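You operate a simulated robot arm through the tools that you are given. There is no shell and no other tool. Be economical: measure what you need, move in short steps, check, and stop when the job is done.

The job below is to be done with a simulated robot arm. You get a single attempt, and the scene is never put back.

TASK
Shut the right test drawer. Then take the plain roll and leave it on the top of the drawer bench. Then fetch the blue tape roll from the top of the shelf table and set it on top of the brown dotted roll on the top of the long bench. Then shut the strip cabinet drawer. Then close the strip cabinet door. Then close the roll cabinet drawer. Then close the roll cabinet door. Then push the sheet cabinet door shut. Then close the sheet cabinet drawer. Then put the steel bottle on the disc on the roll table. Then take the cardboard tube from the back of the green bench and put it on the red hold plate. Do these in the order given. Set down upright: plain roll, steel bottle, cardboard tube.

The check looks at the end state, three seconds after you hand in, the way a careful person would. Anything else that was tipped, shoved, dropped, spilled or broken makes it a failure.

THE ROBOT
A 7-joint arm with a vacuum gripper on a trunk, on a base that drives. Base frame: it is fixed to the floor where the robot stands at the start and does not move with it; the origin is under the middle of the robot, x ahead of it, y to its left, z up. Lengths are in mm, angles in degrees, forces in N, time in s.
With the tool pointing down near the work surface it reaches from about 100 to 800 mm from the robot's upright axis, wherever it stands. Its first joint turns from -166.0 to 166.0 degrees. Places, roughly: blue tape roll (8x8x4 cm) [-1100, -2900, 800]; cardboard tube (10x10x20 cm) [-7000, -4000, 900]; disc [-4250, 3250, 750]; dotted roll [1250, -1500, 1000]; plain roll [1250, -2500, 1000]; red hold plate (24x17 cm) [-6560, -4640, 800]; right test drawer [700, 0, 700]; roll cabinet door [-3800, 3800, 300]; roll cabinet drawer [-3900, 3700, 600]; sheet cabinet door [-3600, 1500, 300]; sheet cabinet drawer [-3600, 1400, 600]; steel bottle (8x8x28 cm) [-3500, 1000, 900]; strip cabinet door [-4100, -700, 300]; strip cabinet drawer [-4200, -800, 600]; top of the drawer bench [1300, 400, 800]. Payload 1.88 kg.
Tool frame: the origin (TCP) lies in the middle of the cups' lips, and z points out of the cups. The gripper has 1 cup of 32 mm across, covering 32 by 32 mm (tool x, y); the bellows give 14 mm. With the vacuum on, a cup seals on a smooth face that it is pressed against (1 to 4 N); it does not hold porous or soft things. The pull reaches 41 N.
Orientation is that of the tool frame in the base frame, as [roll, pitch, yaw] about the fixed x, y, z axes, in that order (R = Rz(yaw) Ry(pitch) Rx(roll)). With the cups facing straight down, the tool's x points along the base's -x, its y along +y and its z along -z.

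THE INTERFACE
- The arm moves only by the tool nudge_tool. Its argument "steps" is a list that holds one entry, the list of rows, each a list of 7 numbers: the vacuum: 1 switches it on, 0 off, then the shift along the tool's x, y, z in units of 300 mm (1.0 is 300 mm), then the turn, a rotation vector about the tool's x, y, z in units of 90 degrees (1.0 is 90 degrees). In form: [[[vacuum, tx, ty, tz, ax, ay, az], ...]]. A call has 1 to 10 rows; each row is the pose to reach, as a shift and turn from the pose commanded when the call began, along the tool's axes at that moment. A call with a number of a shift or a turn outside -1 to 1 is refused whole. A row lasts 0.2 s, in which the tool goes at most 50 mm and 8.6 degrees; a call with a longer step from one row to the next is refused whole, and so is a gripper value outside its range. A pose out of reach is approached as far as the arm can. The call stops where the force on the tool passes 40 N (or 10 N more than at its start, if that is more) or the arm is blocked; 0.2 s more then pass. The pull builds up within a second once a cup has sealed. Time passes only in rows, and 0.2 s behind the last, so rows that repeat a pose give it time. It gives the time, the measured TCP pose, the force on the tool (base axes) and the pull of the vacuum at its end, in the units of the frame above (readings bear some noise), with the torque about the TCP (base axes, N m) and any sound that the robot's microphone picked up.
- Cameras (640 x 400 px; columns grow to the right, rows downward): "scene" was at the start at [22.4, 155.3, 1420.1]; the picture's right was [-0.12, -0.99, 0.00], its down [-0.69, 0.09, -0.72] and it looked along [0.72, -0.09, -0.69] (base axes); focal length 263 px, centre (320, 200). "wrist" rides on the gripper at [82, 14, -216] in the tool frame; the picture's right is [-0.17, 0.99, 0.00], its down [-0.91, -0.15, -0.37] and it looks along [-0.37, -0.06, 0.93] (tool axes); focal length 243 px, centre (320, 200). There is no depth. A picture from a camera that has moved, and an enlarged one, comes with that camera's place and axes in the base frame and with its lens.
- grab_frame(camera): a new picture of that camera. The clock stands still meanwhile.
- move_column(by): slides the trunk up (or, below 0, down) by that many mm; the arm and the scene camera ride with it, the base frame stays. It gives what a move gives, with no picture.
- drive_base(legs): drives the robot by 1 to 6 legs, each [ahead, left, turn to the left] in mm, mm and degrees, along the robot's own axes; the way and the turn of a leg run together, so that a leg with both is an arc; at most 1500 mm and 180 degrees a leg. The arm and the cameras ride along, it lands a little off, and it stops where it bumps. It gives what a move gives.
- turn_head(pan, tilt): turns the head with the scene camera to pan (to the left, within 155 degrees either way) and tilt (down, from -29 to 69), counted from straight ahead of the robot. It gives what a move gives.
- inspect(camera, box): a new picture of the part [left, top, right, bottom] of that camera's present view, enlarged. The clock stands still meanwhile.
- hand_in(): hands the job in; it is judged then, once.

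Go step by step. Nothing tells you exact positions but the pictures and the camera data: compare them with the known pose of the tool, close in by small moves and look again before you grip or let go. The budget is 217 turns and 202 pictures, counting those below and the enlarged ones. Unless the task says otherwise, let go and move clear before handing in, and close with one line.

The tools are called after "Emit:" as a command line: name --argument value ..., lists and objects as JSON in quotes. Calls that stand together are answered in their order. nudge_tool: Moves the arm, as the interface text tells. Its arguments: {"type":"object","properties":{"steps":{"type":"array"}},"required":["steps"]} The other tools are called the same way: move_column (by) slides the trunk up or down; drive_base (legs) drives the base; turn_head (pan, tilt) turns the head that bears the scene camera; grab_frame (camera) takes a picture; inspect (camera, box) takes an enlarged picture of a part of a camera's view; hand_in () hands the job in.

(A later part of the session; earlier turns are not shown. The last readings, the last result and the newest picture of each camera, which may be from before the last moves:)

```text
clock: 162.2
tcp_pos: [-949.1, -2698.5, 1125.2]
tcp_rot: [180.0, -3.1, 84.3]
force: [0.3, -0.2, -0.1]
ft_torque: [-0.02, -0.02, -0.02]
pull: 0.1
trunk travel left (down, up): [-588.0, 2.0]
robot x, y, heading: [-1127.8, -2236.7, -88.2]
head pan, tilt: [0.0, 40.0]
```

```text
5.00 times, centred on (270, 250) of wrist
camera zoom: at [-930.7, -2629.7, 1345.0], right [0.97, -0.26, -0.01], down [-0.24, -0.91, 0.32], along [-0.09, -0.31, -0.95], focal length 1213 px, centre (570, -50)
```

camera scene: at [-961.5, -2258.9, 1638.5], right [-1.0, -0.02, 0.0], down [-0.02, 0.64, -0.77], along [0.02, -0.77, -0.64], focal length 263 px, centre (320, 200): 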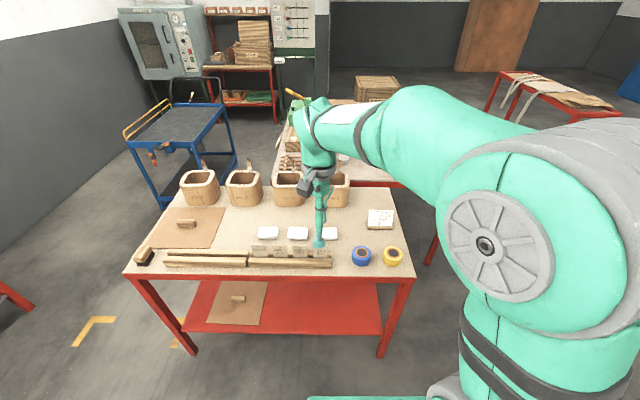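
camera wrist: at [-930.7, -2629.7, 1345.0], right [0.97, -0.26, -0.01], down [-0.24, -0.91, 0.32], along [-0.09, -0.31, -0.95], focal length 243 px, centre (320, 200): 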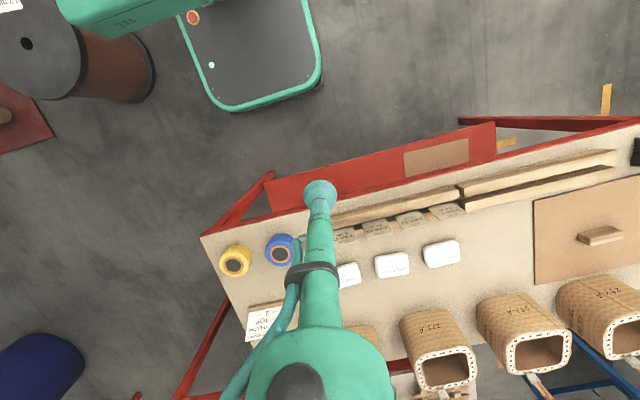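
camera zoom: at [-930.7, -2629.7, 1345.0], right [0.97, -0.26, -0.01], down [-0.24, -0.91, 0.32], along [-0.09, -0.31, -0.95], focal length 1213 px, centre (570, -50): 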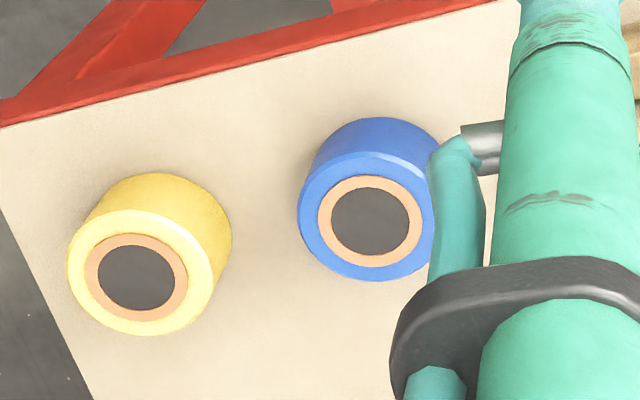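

The blue roll's centre looks like a flat black disc about 36–40 mm wide, big enough for the cup. I'll hover over it and look closely.

Emit:
nudge_tool --steps '[[[0, -0.086, -0.055, 0.06, 0, -0.034, 0], [0, -0.172, -0.11, 0.13, 0, -0.034, 0], [0, -0.258, -0.164, 0.2, 0, -0.034, 0], [0, -0.345, -0.218, 0.27, 0, -0.034, 0], [0, -0.43, -0.273, 0.34, 0, -0.034, 0], [0, -0.517, -0.328, 0.41, 0, -0.034, 0], [0, -0.603, -0.382, 0.48, 0, -0.034, 0], [0, -0.689, -0.437, 0.56, 0, -0.034, 0], [0, -0.689, -0.437, 0.6, 0, -0.034, 0]]]'

Emit:
inspect --camera "wrist" --box '[240, 140, 400, 260]'

Emit:
inspect --camera "scene" --box '[310, 200, 430, 290]'

```text
clock: 164.2
tcp_pos: [-1098.6, -2879.7, 934.4]
tcp_rot: [-179.9, 0.0, 84.3]
force: [-0.1, 0.0, -0.6]
ft_torque: [0.02, 0.02, 0.02]
pull: 0.0
trunk travel left (down, up): [-588.0, 2.0]
robot x, y, heading: [-1128.1, -2239.1, -88.7]
head pan, tilt: [0.0, 40.0]
```

```text
3.33 times, centred on (320, 200) of wrist
camera zoom: at [-1078.8, -2799.6, 1149.0], right [0.97, -0.26, 0.0], down [-0.24, -0.9, 0.37], along [-0.1, -0.36, -0.93], focal length 809 px, centre (320, 200)
```

zoom: 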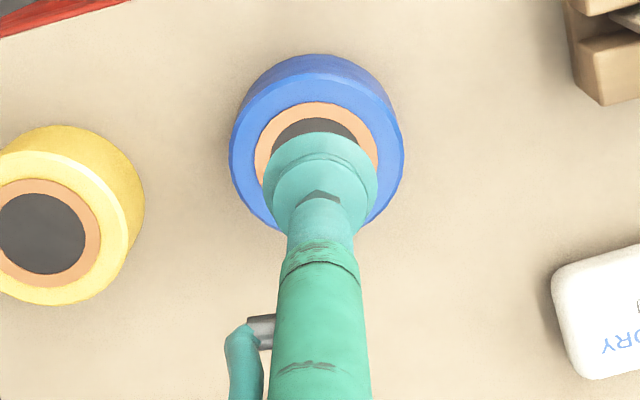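

```text
4.44 times, centred on (370, 245) of scene
camera zoom: at [-961.6, -2259.3, 1638.6], right [-1.0, -0.02, 0.0], down [-0.02, 0.64, -0.77], along [0.02, -0.77, -0.64], focal length 1168 px, centre (98, 0)
```

zoom: 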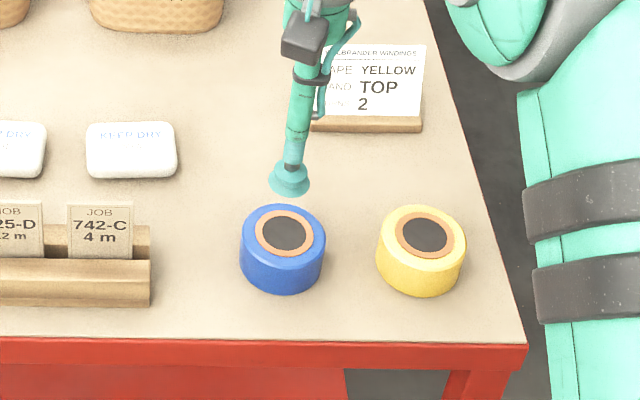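

Emit:
nudge_tool --steps '[[[0, -0.077, -0.02, 0.05, 0, 0, 0], [0, -0.077, -0.02, 0.13, 0, 0, 0], [0, -0.077, -0.02, 0.2, 0, 0, 0], [0, -0.077, -0.02, 0.2, 0, 0, 0]]]'

Emit:
inspect --camera "wrist" --box '[260, 150, 380, 240]'

Emit:
inspect --camera "scene" --box '[320, 220, 400, 280]'

```text
clock: 165.2
tcp_pos: [-1107.0, -2901.5, 874.2]
tcp_rot: [179.9, -0.1, 84.5]
force: [0.4, 0.5, 0.6]
ft_torque: [0.01, 0.01, -0.01]
pull: 0.0
trunk travel left (down, up): [-588.0, 2.0]
robot x, y, heading: [-1127.7, -2238.0, -88.6]
head pan, tilt: [0.0, 40.0]
```

```text
4.44 times, centred on (320, 195) of wrist
camera zoom: at [-1086.6, -2821.1, 1090.1], right [0.97, -0.26, 0.0], down [-0.24, -0.9, 0.37], along [-0.1, -0.36, -0.93], focal length 1078 px, centre (320, 222)
```

zoom: 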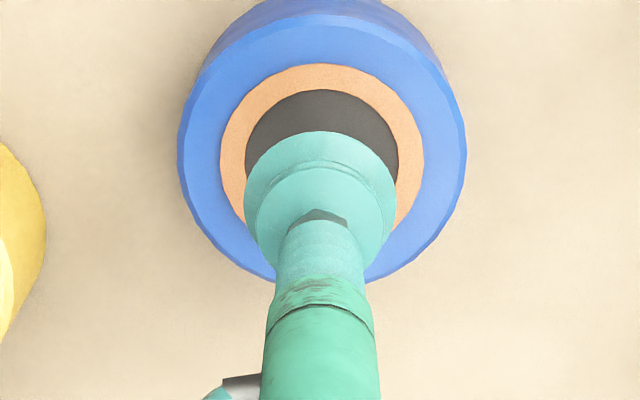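

```text
6.67 times, centred on (360, 250) of scene
camera zoom: at [-961.5, -2259.1, 1638.5], right [-1.0, -0.02, 0.0], down [-0.02, 0.64, -0.77], along [0.02, -0.77, -0.64], focal length 1752 px, centre (53, -133)
```

zoom: 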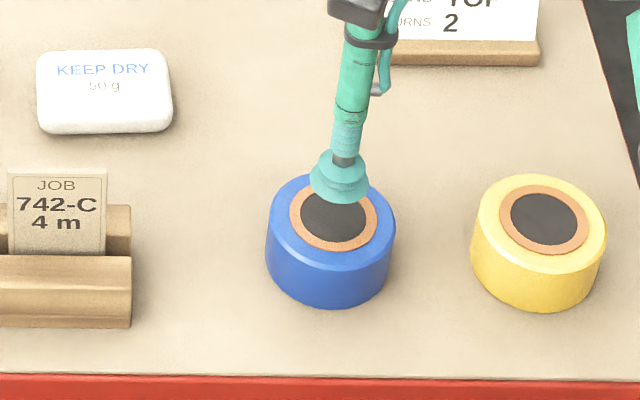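

Aligned to within a couple of mm. I'll descend with the vacuum on.

Emit:
nudge_tool --steps '[[[1, 0, 0, 0.04, 0, 0, 0], [1, 0, 0, 0.06, 0, 0, 0], [1, 0, 0, 0.075, 0, 0, 0], [1, 0, 0, 0.085, 0, 0, 0], [1, 0, 0, 0.09, 0, 0, 0], [1, 0, 0, 0.09, 0, 0, 0]]]'

```text
clock: 166.7
tcp_pos: [-1108.2, -2902.1, 848.6]
tcp_rot: [-179.9, -0.1, 84.5]
force: [-0.2, 0.2, 0.3]
ft_torque: [-0.03, -0.01, 0.0]
pull: 0.0
trunk travel left (down, up): [-588.0, 2.0]
robot x, y, heading: [-1126.3, -2240.3, -88.7]
head pan, tilt: [0.0, 40.0]
```

Emit:
nudge_tool --steps '[[[1, 0, 0, 0.01, 0, 0, 0], [1, 0, 0, 0.02, 0, 0, 0], [1, 0, 0, 0.03, 0, 0, 0], [1, 0, 0, 0.03, 0, 0, 0]]]'

Emit:
inspect --camera "wrist" --box '[260, 150, 380, 240]'

Emit:
inspect --camera "scene" --box '[320, 220, 400, 280]'

```text
clock: 167.7
tcp_pos: [-1108.0, -2902.7, 838.6]
tcp_rot: [-180.0, 0.1, 84.4]
force: [-1.8, 2.4, 8.8]
ft_torque: [0.0, -0.02, -0.02]
pull: 40.5
trunk travel left (down, up): [-588.0, 2.0]
robot x, y, heading: [-1125.2, -2240.5, -88.6]
head pan, tilt: [0.0, 40.0]
```

```text
4.44 times, centred on (320, 195) of wrist
camera zoom: at [-1087.9, -2822.9, 1054.8], right [0.97, -0.26, 0.0], down [-0.24, -0.89, 0.38], along [-0.1, -0.36, -0.93], focal length 1078 px, centre (320, 222)
```

zoom: 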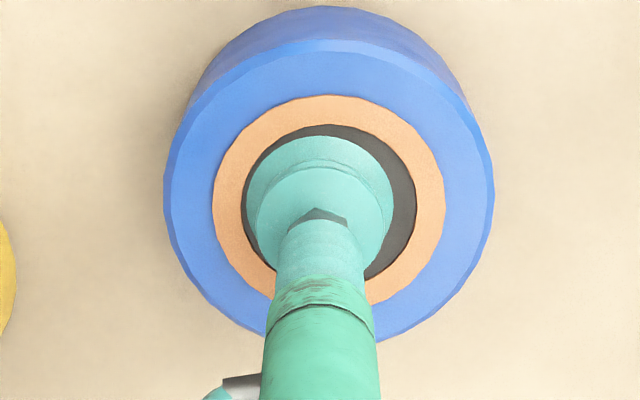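

```text
6.67 times, centred on (360, 250) of scene
camera zoom: at [-961.6, -2257.9, 1638.7], right [-1.0, -0.02, 0.0], down [-0.02, 0.64, -0.77], along [0.02, -0.77, -0.64], focal length 1752 px, centre (53, -133)
```

zoom: 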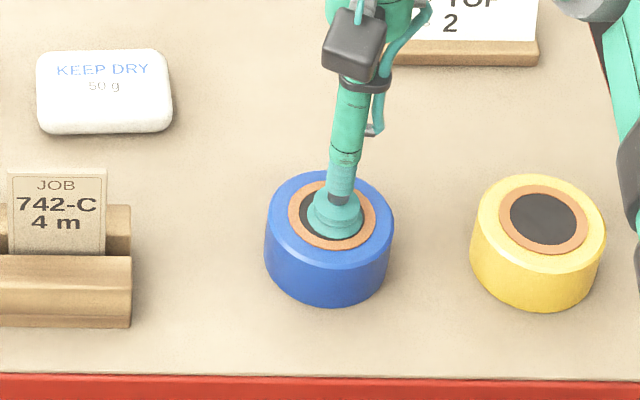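

The blue tape roll is held. I'll lift it and carry it back to the long bench.

Emit:
nudge_tool --steps '[[[1, 0, 0, -0.02, 0, 0, 0], [1, 0, 0, -0.06, 0, 0, 0], [1, 0, 0, -0.14, 0, 0, 0], [1, 0, 0, -0.25, 0, 0, 0], [1, 0, 0, -0.37, 0, 0, 0], [1, 0, 0, -0.5, 0, 0, 0], [1, 0, 0, -0.63, 0, 0, 0], [1, 0.1, 0, -0.75, 0, 0, 0], [1, 0.2, 0, -0.85, 0, 0, 0], [1, 0.3, 0, -0.9, 0, 0, 0]]]'

Emit:
grab_frame --camera "scene"

```text
clock: 169.8
tcp_pos: [-1101.1, -2813.0, 1110.5]
tcp_rot: [-180.0, -0.1, 84.4]
force: [-0.5, -0.2, -1.5]
ft_torque: [0.02, 0.04, -0.02]
pull: 40.5
trunk travel left (down, up): [-588.0, 2.0]
robot x, y, heading: [-1129.7, -2241.2, -88.6]
head pan, tilt: [0.0, 40.0]
```

```text
132 pictures are left
camera scene: at [-961.5, -2258.6, 1638.5], right [-1.0, -0.02, 0.0], down [-0.02, 0.64, -0.77], along [0.02, -0.77, -0.64], focal length 263 px, centre (320, 200)
```

scene: 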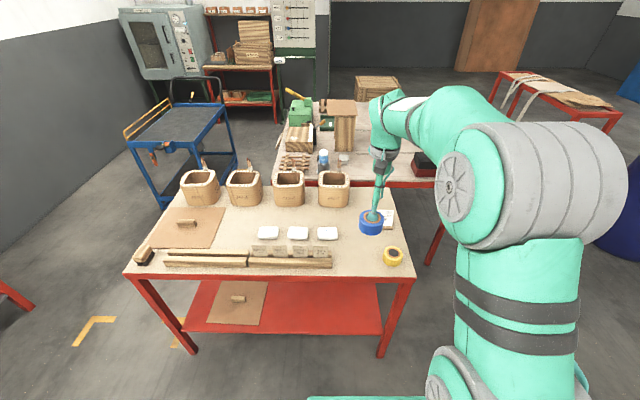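

Emit:
nudge_tool --steps '[[[1, 0.06, 0, 0, 0, 0, 0], [1, 0.16, 0, 0, 0, 0, 0], [1, 0.26, 0, 0, 0, 0, 0], [1, 0.36, 0, 0, 0, 0, 0], [1, 0.44, 0, 0, 0, 0, 0], [1, 0.48, 0, 0, 0, 0, 0]]]'

Emit:
drive_base --legs '[[0, 1400, 0], [0, 0, 89], [0, 560, 0]]'

Emit:
turn_head --pan 10 --tilt 35

Emit:
grab_frame --camera "scene"

Emit:
grab_frame --camera "wrist"

```text
clock: 171.2
tcp_pos: [-1085.7, -2670.0, 1110.0]
tcp_rot: [180.0, 0.0, 84.4]
force: [-0.6, 0.2, -1.5]
ft_torque: [-0.01, -0.02, 0.0]
pull: 40.6
trunk travel left (down, up): [-588.0, 2.0]
robot x, y, heading: [-1126.3, -2240.1, -88.8]
head pan, tilt: [0.0, 40.0]
```

```text
clock: 184.8
tcp_pos: [680.7, -1596.1, 1109.0]
tcp_rot: [180.0, -0.1, 174.7]
force: [-0.6, 0.4, -1.3]
ft_torque: [0.02, -0.03, -0.02]
pull: 40.3
trunk travel left (down, up): [-588.0, 2.0]
robot x, y, heading: [247.0, -1640.9, 1.7]
head pan, tilt: [0.0, 40.0]
```

```text
clock: 185.5
tcp_pos: [680.8, -1597.1, 1109.5]
tcp_rot: [-180.0, -0.1, 174.6]
force: [-0.4, -0.4, -1.2]
ft_torque: [-0.01, 0.04, -0.03]
pull: 40.5
trunk travel left (down, up): [-588.0, 2.0]
robot x, y, heading: [248.2, -1642.3, 1.5]
head pan, tilt: [10.0, 35.0]
```

```text
131 pictures are left
camera scene: at [271.7, -1458.8, 1646.1], right [0.2, -0.98, 0.0], down [-0.56, -0.12, -0.82], along [0.8, 0.16, -0.57], focal length 263 px, centre (320, 200)
```

scene: 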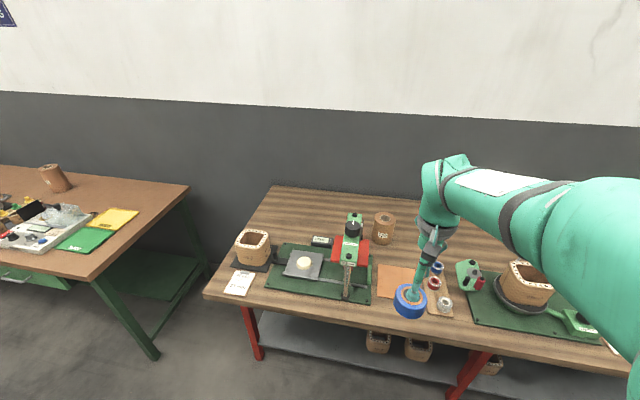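

```text
130 pictures are left
camera wrist: at [598.2, -1575.8, 1324.7], right [0.26, 0.97, 0.0], down [0.9, -0.24, 0.37], along [0.36, -0.1, -0.93], focal length 243 px, centre (320, 200)
```

wrist: 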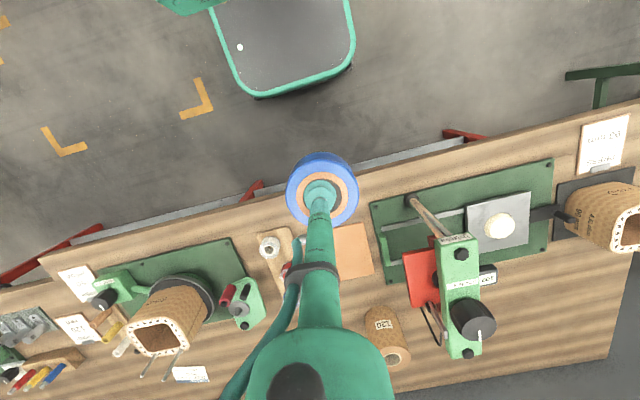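

The dotted roll ("120") is near (1163, -1554), just right of the press. I'll come closer and look from above.

Emit:
drive_base --legs '[[225, 0, -1.5]]'

Emit:
nudge_tool --steps '[[[1, -0.06, -0.02, 0, 0, 0, 0], [1, -0.14, -0.04, 0, 0, 0, 0], [1, -0.22, -0.07, 0, 0, 0, 0], [1, -0.3, -0.1, 0, 0, 0, 0], [1, -0.36, -0.1, 0, 0, 0, 0], [1, -0.4, -0.1, 0, 0, 0, 0]]]'

Emit:
grab_frame --camera "scene"

Emit:
grab_frame --camera "wrist"

```text
clock: 187.2
tcp_pos: [906.4, -1603.3, 1109.6]
tcp_rot: [179.9, -0.1, 173.3]
force: [1.1, -0.4, -1.4]
ft_torque: [0.03, 0.03, 0.01]
pull: 40.3
trunk travel left (down, up): [-588.0, 2.0]
robot x, y, heading: [475.0, -1636.1, 0.2]
head pan, tilt: [10.0, 35.0]
```

```text
clock: 188.6
tcp_pos: [1021.3, -1647.2, 1109.2]
tcp_rot: [-179.9, -0.1, 173.2]
force: [0.1, 0.0, -1.7]
ft_torque: [-0.01, -0.03, 0.0]
pull: 41.1
trunk travel left (down, up): [-588.0, 2.0]
robot x, y, heading: [471.8, -1632.9, -0.0]
head pan, tilt: [10.0, 35.0]
```

```text
129 pictures are left
camera scene: at [501.2, -1455.5, 1646.1], right [0.18, -0.98, 0.0], down [-0.56, -0.1, -0.82], along [0.81, 0.15, -0.57], focal length 263 px, centre (320, 200)
```

scene: 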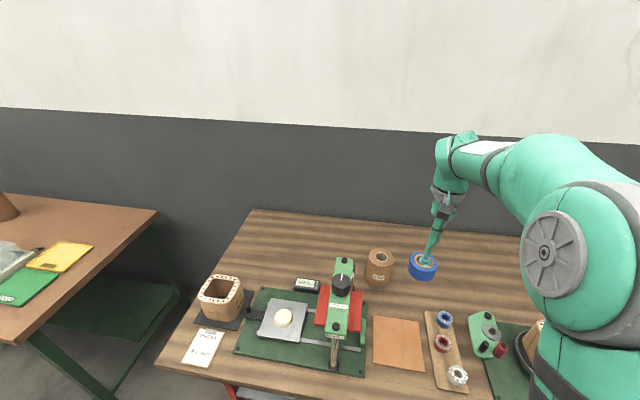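

```text
128 pictures are left
camera wrist: at [940.9, -1623.8, 1324.0], right [0.28, 0.96, 0.0], down [0.89, -0.26, 0.37], along [0.36, -0.11, -0.93], focal length 243 px, centre (320, 200)
```

wrist: 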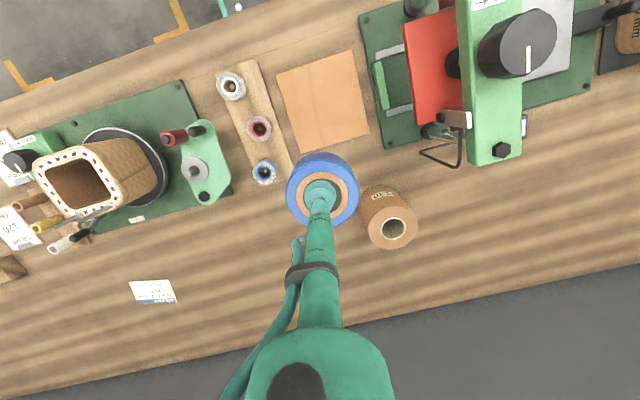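

Emit:
inspect --camera "scene" --box '[320, 220, 460, 310]'

Emit:
inspect --camera "wrist" --box '[280, 140, 440, 260]'

```text
4.44 times, centred on (390, 265) of scene
camera zoom: at [501.2, -1455.5, 1646.1], right [0.18, -0.98, 0.0], down [-0.56, -0.1, -0.82], along [0.81, 0.15, -0.57], focal length 1168 px, centre (9, -89)
```

zoom: 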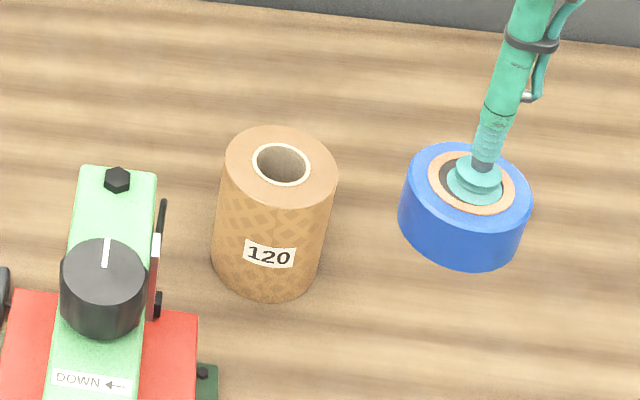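

```text
3.33 times, centred on (360, 200) of wrist
camera zoom: at [940.9, -1623.8, 1324.0], right [0.28, 0.96, 0.0], down [0.89, -0.26, 0.37], along [0.36, -0.11, -0.93], focal length 809 px, centre (187, 200)
```

zoom: 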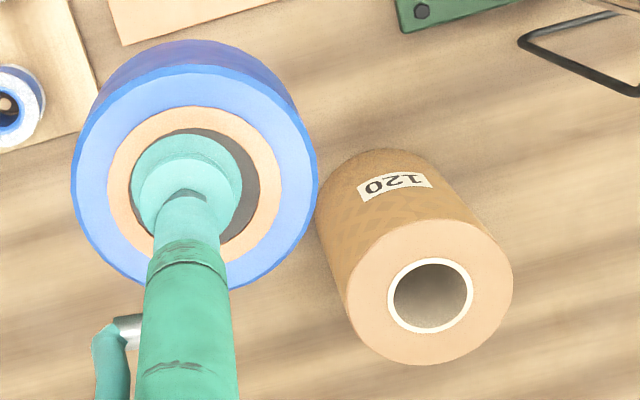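

Emit:
nudge_tool --steps '[[[1, -0.06, 0.05, 0, 0, 0, 0], [1, -0.14, 0.11, 0, 0, 0, 0], [1, -0.22, 0.17, 0, 0, 0, 0], [1, -0.3, 0.23, 0, 0, 0, 0], [1, -0.37, 0.29, 0.05, 0, 0, 0], [1, -0.42, 0.325, 0.1, 0, 0, 0], [1, -0.427, 0.333, 0.15, 0, 0, 0], [1, -0.427, 0.333, 0.17, 0, 0, 0], [1, -0.427, 0.333, 0.17, 0, 0, 0]]]'

Emit:
inspect --camera "scene" --box '[320, 200, 460, 310]'

Emit:
inspect --camera "wrist" --box '[240, 110, 400, 230]'

```text
clock: 190.6
tcp_pos: [1161.0, -1563.2, 1058.3]
tcp_rot: [-179.9, -0.1, 173.3]
force: [0.1, 0.6, -0.5]
ft_torque: [-0.01, 0.02, -0.01]
pull: 40.7
trunk travel left (down, up): [-588.0, 2.0]
robot x, y, heading: [474.0, -1636.6, 0.1]
head pan, tilt: [10.0, 35.0]
```

```text
3.64 times, centred on (390, 255) of scene
camera zoom: at [501.1, -1455.6, 1646.1], right [0.18, -0.98, 0.0], down [-0.56, -0.1, -0.82], along [0.81, 0.15, -0.57], focal length 956 px, centre (66, 0)
```

zoom: 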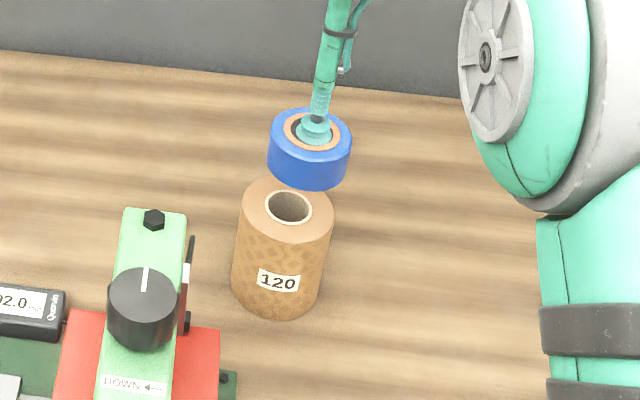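

```text
3.33 times, centred on (320, 170) of wrist
camera zoom: at [1080.2, -1540.5, 1272.6], right [0.28, 0.96, 0.0], down [0.89, -0.26, 0.37], along [0.36, -0.11, -0.93], focal length 809 px, centre (320, 300)
```

zoom: 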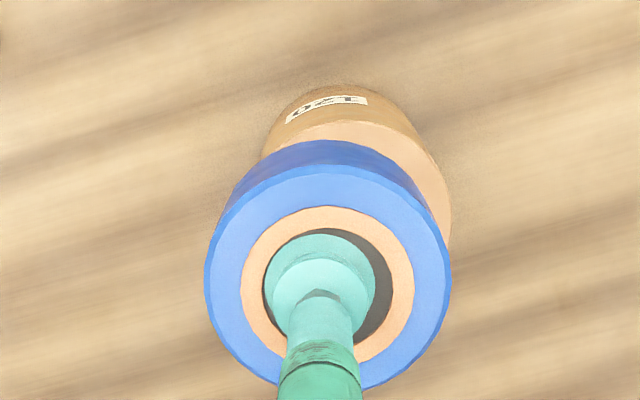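

Emit:
nudge_tool --steps '[[[1, -0.041, 0.022, 0.03, 0, 0, 0], [1, -0.041, 0.022, 0.08, 0, 0, 0], [1, -0.041, 0.022, 0.12, 0, 0, 0], [1, -0.041, 0.022, 0.14, 0, 0, 0], [1, -0.041, 0.022, 0.14, 0, 0, 0]]]'

Emit:
inspect --camera "scene" --box '[320, 200, 460, 310]'

Emit:
inspect --camera "wrist" --box '[240, 110, 400, 230]'

```text
clock: 191.8
tcp_pos: [1173.3, -1557.4, 1015.8]
tcp_rot: [-180.0, -0.1, 173.2]
force: [-0.1, 1.3, -1.5]
ft_torque: [0.0, 0.02, -0.01]
pull: 40.7
trunk travel left (down, up): [-588.0, 2.0]
robot x, y, heading: [474.7, -1639.7, 0.3]
head pan, tilt: [10.0, 35.0]
```

```text
3.64 times, centred on (390, 255) of scene
camera zoom: at [501.1, -1455.6, 1646.1], right [0.18, -0.98, 0.0], down [-0.56, -0.1, -0.82], along [0.81, 0.15, -0.57], focal length 956 px, centre (66, 0)
```

zoom: 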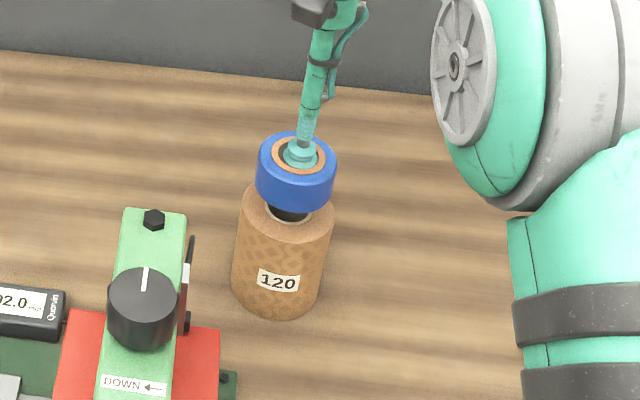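

```text
3.33 times, centred on (320, 170) of wrist
camera zoom: at [1091.8, -1534.6, 1231.3], right [0.28, 0.96, 0.0], down [0.89, -0.26, 0.37], along [0.36, -0.11, -0.93], focal length 809 px, centre (320, 300)
```

zoom: 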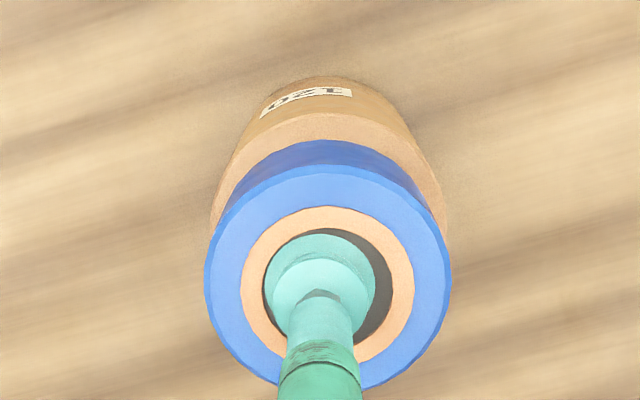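

The tape is centred over the dotted roll in both views. I'll lower to contact.

Emit:
nudge_tool --steps '[[[1, 0, 0, 0.02, 0, 0, 0], [1, 0, 0, 0.035, 0, 0, 0], [1, 0, 0, 0.045, 0, 0, 0], [1, 0, 0, 0.05, 0, 0, 0], [1, 0, 0, 0.05, 0, 0, 0]]]'

```text
clock: 193.0
tcp_pos: [1173.8, -1558.0, 1001.7]
tcp_rot: [179.9, -0.1, 173.4]
force: [0.1, -0.7, -1.9]
ft_torque: [-0.01, 0.0, -0.02]
pull: 40.5
trunk travel left (down, up): [-588.0, 2.0]
robot x, y, heading: [470.0, -1634.7, 0.1]
head pan, tilt: [10.0, 35.0]
```

Emit:
nudge_tool --steps '[[[1, 0, 0, 0.01, 0, 0, 0], [1, 0, 0, 0.015, 0, 0, 0], [1, 0, 0, 0.015, 0, 0, 0]]]'

Emit:
inspect --camera "scene" --box '[320, 200, 460, 310]'

```text
clock: 193.8
tcp_pos: [1174.8, -1558.0, 996.0]
tcp_rot: [180.0, -0.2, 173.3]
force: [-0.5, 0.3, -1.3]
ft_torque: [-0.01, 0.0, 0.02]
pull: 40.9
trunk travel left (down, up): [-588.0, 2.0]
robot x, y, heading: [473.7, -1639.2, 0.2]
head pan, tilt: [10.0, 35.0]
```

```text
3.64 times, centred on (390, 255) of scene
camera zoom: at [501.1, -1455.6, 1646.1], right [0.18, -0.98, 0.0], down [-0.56, -0.1, -0.82], along [0.81, 0.15, -0.57], focal length 956 px, centre (66, 0)
```

zoom: 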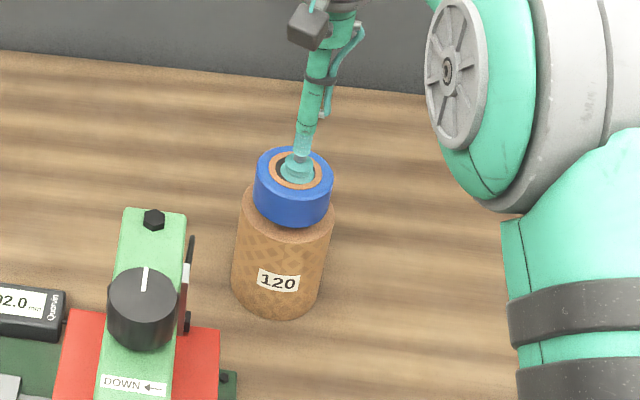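

Emit:
nudge_tool --steps '[[[1, 0, 0, 0.007, 0, 0, 0], [1, 0, 0, 0.014, 0, 0, 0], [1, 0, 0, 0.02, 0, 0, 0], [1, 0, 0, 0.02, 0, 0, 0]]]'

```text
clock: 194.8
tcp_pos: [1174.2, -1557.8, 990.2]
tcp_rot: [-180.0, -0.1, 173.3]
force: [0.1, -0.9, -1.0]
ft_torque: [0.0, -0.03, 0.01]
pull: 40.4
trunk travel left (down, up): [-588.0, 2.0]
robot x, y, heading: [476.3, -1634.8, 0.3]
head pan, tilt: [10.0, 35.0]
```

Emit:
nudge_tool --steps '[[[1, 0, 0, 0.008, 0, 0, 0], [1, 0, 0, 0.016, 0, 0, 0], [1, 0, 0, 0.022, 0, 0, 0], [1, 0, 0, 0.022, 0, 0, 0]]]'

Emit:
inspect --camera "scene" --box '[320, 200, 460, 310]'

Emit:
inspect --camera "wrist" --box '[240, 110, 400, 230]'

```text
clock: 195.8
tcp_pos: [1173.8, -1558.4, 985.1]
tcp_rot: [180.0, -0.1, 173.3]
force: [-0.7, -0.5, -1.4]
ft_torque: [0.01, -0.02, 0.01]
pull: 39.9
trunk travel left (down, up): [-588.0, 2.0]
robot x, y, heading: [472.8, -1637.5, 0.1]
head pan, tilt: [10.0, 35.0]
```

```text
3.64 times, centred on (390, 255) of scene
camera zoom: at [501.1, -1455.6, 1646.1], right [0.18, -0.98, 0.0], down [-0.56, -0.1, -0.82], along [0.81, 0.15, -0.57], focal length 956 px, centre (66, 0)
```

zoom: 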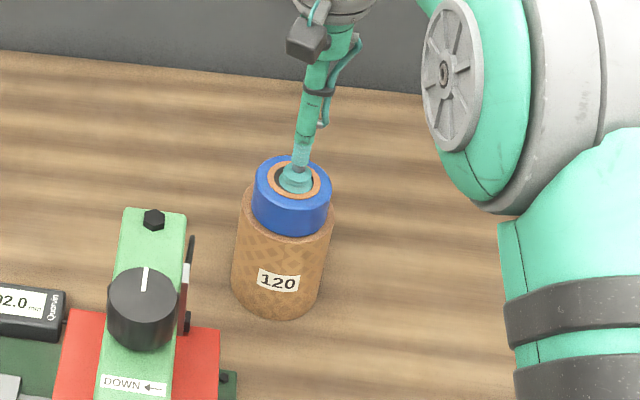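

```text
3.33 times, centred on (320, 170) of wrist
camera zoom: at [1091.9, -1534.8, 1198.9], right [0.28, 0.96, 0.0], down [0.89, -0.26, 0.37], along [0.36, -0.11, -0.93], focal length 809 px, centre (320, 300)
```

zoom: 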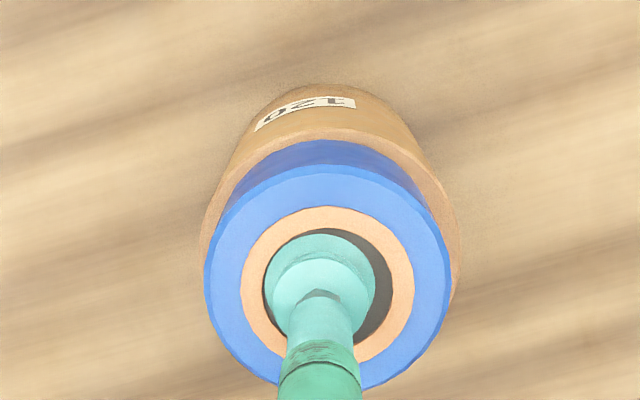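

Emit:
nudge_tool --steps '[[[1, 0, 0.01, 0.01, 0, 0, 0], [1, 0, 0.01, 0.018, 0, 0, 0], [1, 0, 0.01, 0.024, 0, 0, 0], [1, 0, 0.01, 0.024, 0, 0, 0]]]'

Emit:
nudge_tool --steps '[[[1, 0, 0, 0.006, 0, 0, 0], [1, 0, 0, 0.012, 0, 0, 0], [1, 0, 0, 0.012, 0, 0, 0]]]'

Emit:
nudge_tool --steps '[[[1, 0, 0, 0.006, 0, 0, 0], [1, 0, 0, 0.012, 0, 0, 0], [1, 0, 0, 0.012, 0, 0, 0]]]'

Emit:
inspect --camera "scene" --box '[320, 200, 460, 310]'

```text
clock: 196.8
tcp_pos: [1174.0, -1555.1, 979.6]
tcp_rot: [-180.0, 0.1, 173.2]
force: [-0.4, -0.5, 16.5]
ft_torque: [0.0, 0.05, -0.07]
pull: 40.8
trunk travel left (down, up): [-588.0, 2.0]
robot x, y, heading: [476.5, -1635.9, -0.1]
head pan, tilt: [10.0, 35.0]
```

```text
clock: 197.6
tcp_pos: [1174.4, -1555.6, 976.8]
tcp_rot: [-180.0, 0.3, 173.3]
force: [5.6, 0.1, 29.0]
ft_torque: [0.03, 0.04, -0.04]
pull: 40.6
trunk travel left (down, up): [-588.0, 2.0]
robot x, y, heading: [475.6, -1637.6, 0.5]
head pan, tilt: [10.0, 35.0]
```

```text
clock: 198.4
tcp_pos: [1172.7, -1555.1, 971.0]
tcp_rot: [-180.0, 0.1, 173.3]
force: [7.5, -0.7, 27.6]
ft_torque: [0.06, 0.01, -0.03]
pull: 40.0
trunk travel left (down, up): [-588.0, 2.0]
robot x, y, heading: [469.3, -1635.6, 0.0]
head pan, tilt: [10.0, 35.0]
```

```text
3.64 times, centred on (390, 255) of scene
camera zoom: at [499.5, -1456.0, 1646.2], right [0.18, -0.98, 0.0], down [-0.56, -0.1, -0.82], along [0.81, 0.15, -0.57], focal length 956 px, centre (66, 0)
```

zoom: 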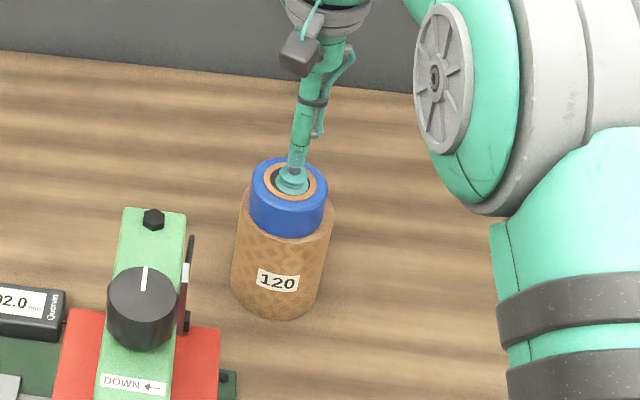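

In contact, pressing a bit hard. I'll ease up, release and rise clear.

Emit:
nudge_tool --steps '[[[1, 0, 0, -0.015, 0, 0, 0], [1, 0, 0, -0.022, 0, 0, 0], [0, 0, 0, -0.022, 0, 0, 0], [0, 0, 0, -0.022, 0, 0, 0], [0, 0, 0, -0.03, 0, 0, 0], [0, 0, 0, -0.04, 0, 0, 0], [0, 0, 0, -0.08, 0, 0, 0], [0, 0, 0, -0.2, 0, 0, 0], [0, 0, 0, -0.35, 0, 0, 0], [0, 0.1, -0.05, -0.45, 0, 0, 0]]]'

Emit:
inspect --camera "scene" --box '[320, 200, 460, 310]'

Emit:
grab_frame --camera "wrist"

```text
clock: 200.6
tcp_pos: [1141.9, -1566.3, 1107.6]
tcp_rot: [-180.0, 0.0, 173.3]
force: [0.1, 0.2, -0.9]
ft_torque: [-0.02, -0.01, 0.0]
pull: 0.1
trunk travel left (down, up): [-588.0, 2.0]
robot x, y, heading: [476.0, -1636.8, 0.2]
head pan, tilt: [10.0, 35.0]
```

```text
3.64 times, centred on (390, 255) of scene
camera zoom: at [500.8, -1455.5, 1646.1], right [0.18, -0.98, 0.0], down [-0.56, -0.1, -0.82], along [0.81, 0.15, -0.57], focal length 956 px, centre (66, 0)
```

zoom: 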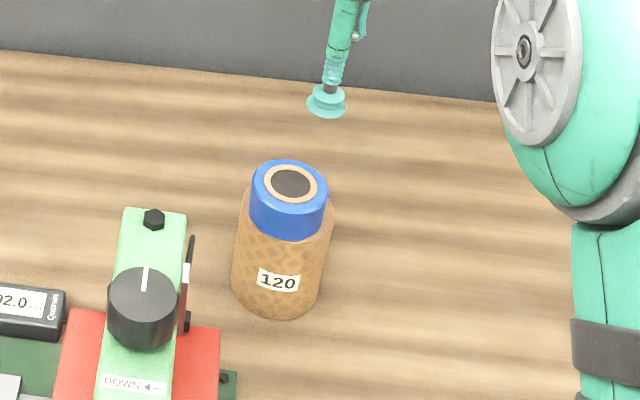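

```text
116 pictures are left
camera wrist: at [1061.5, -1543.0, 1321.8], right [0.28, 0.96, 0.0], down [0.89, -0.26, 0.37], along [0.36, -0.11, -0.93], focal length 243 px, centre (320, 200)
```

wrist: 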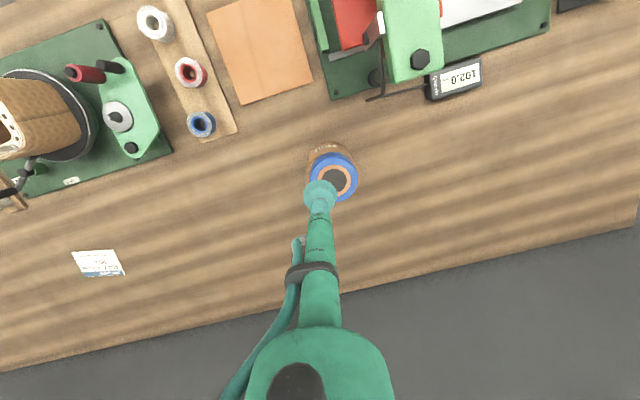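

The blue tape sits centred on the dotted roll. Next is the strip cabinet, far off at about (-4150, -750). I'll fold the arm, return to the starting area, face west and look.

Emit:
nudge_tool --steps '[[[0, 0.13, 0, 0, 0, 0, 0], [0, 0.27, 0, 0, 0, 0, 0], [0, 0.4, 0, 0, 0, 0, 0], [0, 0.53, 0, 0, 0, 0, 0], [0, 0.67, 0, 0, 0, 0, 0], [0, 0.8, 0, 0, 0, 0, 0]]]'

Emit:
drive_base --legs '[[-260, 0, 0], [0, 1400, 0], [0, 600, 0], [-200, 0, 0], [0, 0, 170]]'

Emit:
turn_head --pan 10 --tilt 20

Emit:
grab_frame --camera "scene"

```text
clock: 202.0
tcp_pos: [901.2, -1536.5, 1104.8]
tcp_rot: [180.0, 0.0, 173.2]
force: [0.0, 0.7, 0.0]
ft_torque: [-0.06, -0.01, -0.05]
pull: 0.1
trunk travel left (down, up): [-588.0, 2.0]
robot x, y, heading: [475.2, -1634.9, -0.1]
head pan, tilt: [10.0, 35.0]
```

```text
clock: 221.6
tcp_pos: [-440.1, 337.7, 1104.0]
tcp_rot: [179.9, -0.1, -16.1]
force: [-1.0, -0.6, 0.8]
ft_torque: [0.01, 0.0, -0.03]
pull: 0.1
trunk travel left (down, up): [-588.0, 2.0]
robot x, y, heading: [-5.0, 364.1, 170.7]
head pan, tilt: [10.0, 35.0]
```

```text
clock: 222.4
tcp_pos: [-441.3, 336.8, 1104.7]
tcp_rot: [179.9, -0.1, -16.2]
force: [0.7, 0.5, 0.6]
ft_torque: [-0.01, 0.0, 0.01]
pull: 0.0
trunk travel left (down, up): [-588.0, 2.0]
robot x, y, heading: [0.5, 364.7, 170.5]
head pan, tilt: [10.0, 20.0]
```

```text
115 pictures are left
camera scene: at [-61.7, 194.3, 1669.9], right [-0.01, 1.0, 0.0], down [0.34, 0.0, -0.94], along [-0.94, -0.01, -0.34], focal length 263 px, centre (320, 200)
```

scene: 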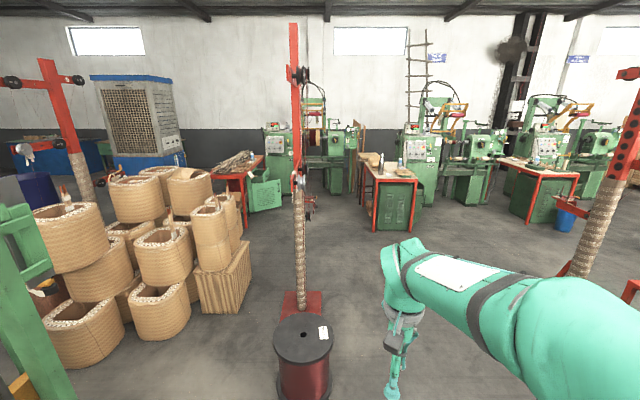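

Tables with machines stand along the far wall, and the strip cabinet is the red and green table left of centre. I'll drive around the reel stand.

Emit:
drive_base --legs '[[0, 0, 9.5], [0, -540, 0], [1300, 0, 0], [1200, 0, 0], [0, 500, 0]]'

Emit:
turn_head --pan 30 --tilt 25

Emit:
grab_frame --camera "scene"

```text
clock: 240.5
tcp_pos: [-2921.5, 318.5, 1105.2]
tcp_rot: [179.9, 0.0, -7.0]
force: [0.6, 0.2, -0.4]
ft_torque: [-0.03, 0.02, -0.03]
pull: 0.0
trunk travel left (down, up): [-588.0, 2.0]
robot x, y, heading: [-2495.0, 417.8, 179.9]
head pan, tilt: [10.0, 20.0]
```

```text
clock: 241.3
tcp_pos: [-2923.3, 318.9, 1104.5]
tcp_rot: [179.9, -0.1, -7.0]
force: [-0.2, 0.5, 0.2]
ft_torque: [0.02, 0.01, -0.01]
pull: 0.1
trunk travel left (down, up): [-588.0, 2.0]
robot x, y, heading: [-2493.5, 417.9, 180.1]
head pan, tilt: [30.0, 25.0]
```

```text
114 pictures are left
camera scene: at [-2513.7, 209.0, 1661.9], right [-0.5, 0.87, 0.0], down [0.37, 0.21, -0.91], along [-0.79, -0.45, -0.42], focal length 263 px, centre (320, 200)
```

scene: 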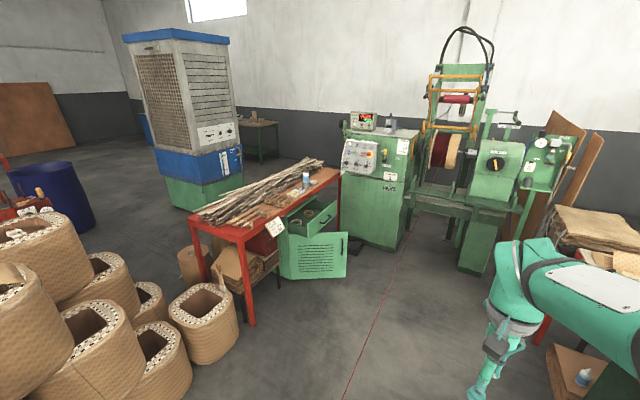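

Emit:
inspect --camera "scene" --box '[180, 150, 420, 330]'

```text
2.22 times, centred on (300, 240) of scene
camera zoom: at [-2513.7, 209.0, 1661.9], right [-0.5, 0.87, 0.0], down [0.37, 0.21, -0.91], along [-0.79, -0.45, -0.42], focal length 584 px, centre (364, 111)
```

zoom: 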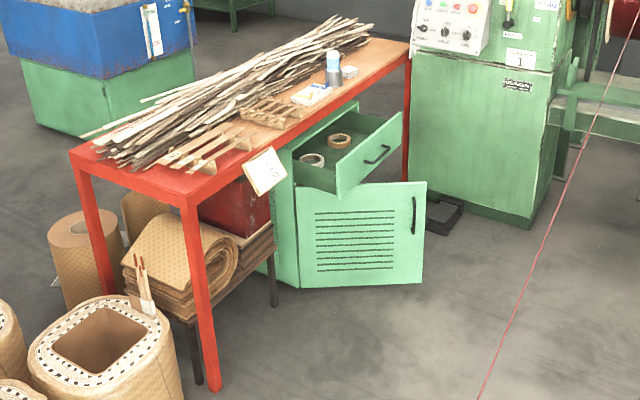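

The strip cabinet's front faces +y at about y≈-870. The drawer is pulled out at x≈-4200 and the door is hinged on its east side, open about 58°. I'll position in front of it, facing -y.

Emit:
drive_base --legs '[[0, 0, 90], [0, -1450, 0], [320, 0, 0]]'

Emit:
turn_head --pan 0 --tilt 45

Emit:
grab_frame --camera "scene"

```text
clock: 254.1
tcp_pos: [-3857.2, -343.9, 1104.1]
tcp_rot: [180.0, -0.2, 82.6]
force: [-0.7, -0.6, -0.3]
ft_torque: [0.06, 0.01, 0.0]
pull: 0.0
trunk travel left (down, up): [-588.0, 2.0]
robot x, y, heading: [-3953.8, 88.2, -90.3]
head pan, tilt: [30.0, 25.0]
```

```text
clock: 255.1
tcp_pos: [-3856.7, -343.2, 1105.7]
tcp_rot: [180.0, -0.2, 82.7]
force: [-0.3, 0.3, 0.0]
ft_torque: [-0.04, 0.02, 0.01]
pull: 0.0
trunk travel left (down, up): [-588.0, 2.0]
robot x, y, heading: [-3953.2, 83.8, -90.4]
head pan, tilt: [0.0, 45.0]
```

```text
112 pictures are left
camera scene: at [-3787.8, 65.1, 1631.3], right [-1.0, 0.0, 0.0], down [0.0, 0.71, -0.71], along [0.0, -0.71, -0.71], focal length 263 px, centre (320, 200)
```

scene: 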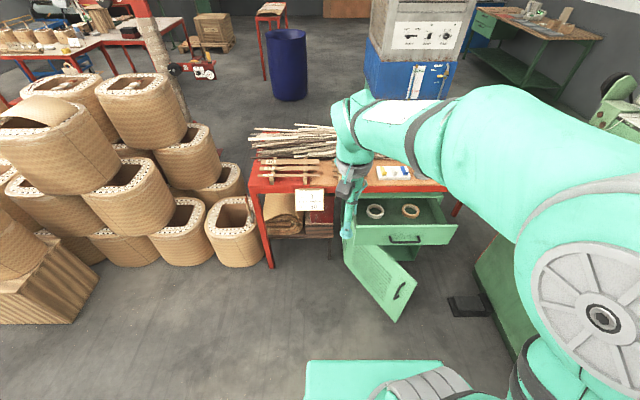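

Drawer front at about y≈-694, x≈-4200, z 551–706, and the door's free edge is near (-4219, -510), below it. I'll align the base, tip the tool to point ahead and lower.

Emit:
drive_base --legs '[[0, -300, 0.4], [90, 0, 0]]'

Emit:
nudge_tool --steps '[[[0, 0, 0, 0, 0, 0, -0.081], [0, 0, 0, 0, 0, 0, -0.081]]]'

Emit:
nudge_tool --steps '[[[0, 0, 0, 0, 0, -0.09, 0], [0, 0, 0, 0, 0, -0.18, 0], [0, 0, 0, 0, 0, -0.27, 0], [0, 0, 0, 0, 0, -0.36, 0], [0, 0, 0, 0, 0, -0.45, 0], [0, 0, 0, 0, 0, -0.54, 0], [0, 0, 0, 0, 0, -0.63, 0], [0, 0, 0, 0, 0, -0.72, 0], [0, 0, 0, 0, 0, -0.81, 0], [0, 0, 0, 0, 0, -0.9, 0]]]'

Emit:
nudge_tool --steps '[[[0, 0, 0, 0, 0, -0.05, 0], [0, 0, 0, 0, 0, -0.1, 0]]]'

Emit:
move_column --by -440

Emit:
grab_frame --camera "scene"

Emit:
grab_frame --camera "wrist"

```text
clock: 257.9
tcp_pos: [-4150.9, -433.8, 1103.7]
tcp_rot: [-179.9, -0.1, 83.6]
force: [-0.1, 0.8, -1.1]
ft_torque: [0.03, -0.02, 0.03]
pull: 0.1
trunk travel left (down, up): [-588.0, 2.0]
robot x, y, heading: [-4254.8, -9.8, -89.1]
head pan, tilt: [0.0, 45.0]
```

```text
clock: 258.4
tcp_pos: [-4152.1, -433.7, 1104.6]
tcp_rot: [-180.0, -0.1, 91.1]
force: [-0.2, -1.0, 0.2]
ft_torque: [-0.03, 0.0, 0.04]
pull: 0.1
trunk travel left (down, up): [-588.0, 2.0]
robot x, y, heading: [-4253.2, -6.3, -89.2]
head pan, tilt: [0.0, 45.0]
```

```text
clock: 259.7
tcp_pos: [-4168.9, -414.5, 1010.6]
tcp_rot: [-171.6, 28.0, 94.8]
force: [0.0, 0.0, -0.3]
ft_torque: [-0.01, 0.01, 0.04]
pull: 0.0
trunk travel left (down, up): [-588.0, 2.0]
robot x, y, heading: [-4255.9, -6.5, -89.0]
head pan, tilt: [0.0, 45.0]
stopped in row 6: the arm was blocked; the commanded pose is now the measured one
```

```text
clock: 260.4
tcp_pos: [-4184.9, -393.3, 952.0]
tcp_rot: [-165.4, 28.0, 99.3]
force: [0.7, -0.7, 0.3]
ft_torque: [-0.01, 0.0, -0.01]
pull: 0.0
trunk travel left (down, up): [-588.0, 2.0]
robot x, y, heading: [-4255.4, -10.2, -89.3]
head pan, tilt: [0.0, 45.0]
stopped in row 2: the arm was blocked; the commanded pose is now the measured one
```

```text
refused: -440 is not a number from -400 to 400
```

```text
111 pictures are left
camera scene: at [-4090.5, -24.5, 1626.4], right [-1.0, -0.01, 0.0], down [-0.01, 0.71, -0.71], along [0.01, -0.71, -0.71], focal length 263 px, centre (320, 200)
```

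scene: 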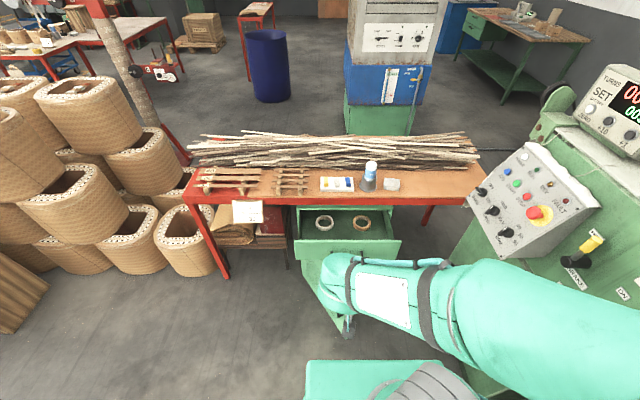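

```text
110 pictures are left
camera wrist: at [-4147.8, -215.5, 1094.6], right [0.98, -0.1, -0.14], down [0.05, -0.62, 0.78], along [-0.17, -0.78, -0.61], focal length 243 px, centre (320, 200)
```

wrist: 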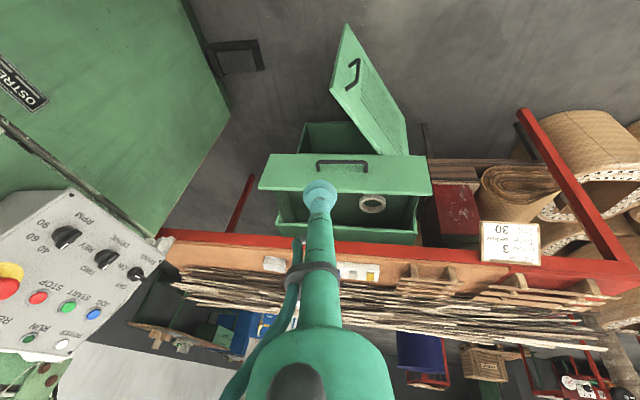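

The arm was too folded for that. I'll extend it forward while tipping the tool.

Emit:
nudge_tool --steps '[[[0, -0.16, -0.015, 0.04, 0, 0, 0], [0, -0.32, -0.03, 0.08, 0, -0.06, 0], [0, -0.46, -0.045, 0.12, 0, -0.14, 0], [0, -0.6, -0.06, 0.16, 0, -0.22, 0], [0, -0.66, -0.06, 0.18, 0, -0.31, 0], [0, -0.66, -0.06, 0.18, 0, -0.4, 0], [0, -0.66, -0.06, 0.18, 0, -0.48, 0], [0, -0.66, -0.06, 0.18, 0, -0.56, 0], [0, -0.66, -0.06, 0.18, 0, -0.64, 0], [0, -0.66, -0.06, 0.18, 0, -0.68, 0]]]'

```text
clock: 261.5
tcp_pos: [-4176.6, -536.0, 885.2]
tcp_rot: [-160.0, 34.1, 110.4]
force: [-1.0, 1.0, -0.3]
ft_torque: [-0.11, -0.02, 0.06]
pull: 0.1
trunk travel left (down, up): [-588.0, 2.0]
robot x, y, heading: [-4254.2, -4.3, -89.4]
head pan, tilt: [0.0, 45.0]
stopped in row 5: the arm was blocked; the commanded pose is now the measured one
```

Emit:
nudge_tool --steps '[[[0, -0.075, -0.038, -0.104, 0, 0, 0], [0, -0.15, -0.075, -0.207, 0, 0, 0], [0, -0.225, -0.113, -0.311, 0, 0, 0], [0, -0.3, -0.15, -0.415, 0, 0, 0], [0, -0.375, -0.188, -0.518, 0, 0, 0], [0, -0.449, -0.226, -0.622, 0, 0, 0]]]'

Emit:
nudge_tool --steps '[[[0, 0, 0, 0, 0, -0.08, 0], [0, 0, 0, 0, 0, -0.16, 0], [0, 0, 0, 0, 0, -0.24, 0], [0, 0, 0, 0, 0, -0.32, 0], [0, 0, 0, 0, 0, -0.4, 0], [0, 0, 0, 0, 0, -0.48, 0], [0, 0, 0, 0, 0, -0.54, 0]]]'

```text
clock: 262.9
tcp_pos: [-4178.4, -532.7, 1129.4]
tcp_rot: [-160.0, 33.4, 110.2]
force: [0.1, 0.0, -0.6]
ft_torque: [-0.03, -0.02, 0.03]
pull: 0.1
trunk travel left (down, up): [-588.0, 2.0]
robot x, y, heading: [-4253.7, -4.6, -88.9]
head pan, tilt: [0.0, 45.0]
```

```text
clock: 263.6
tcp_pos: [-4183.6, -521.9, 1028.4]
tcp_rot: [-156.3, 34.3, 116.8]
force: [0.5, -0.2, 0.4]
ft_torque: [0.04, 0.02, 0.0]
pull: 0.0
trunk travel left (down, up): [-588.0, 2.0]
robot x, y, heading: [-4255.5, -5.8, -89.4]
head pan, tilt: [0.0, 45.0]
stopped in row 3: the arm was blocked; the commanded pose is now the measured one
```

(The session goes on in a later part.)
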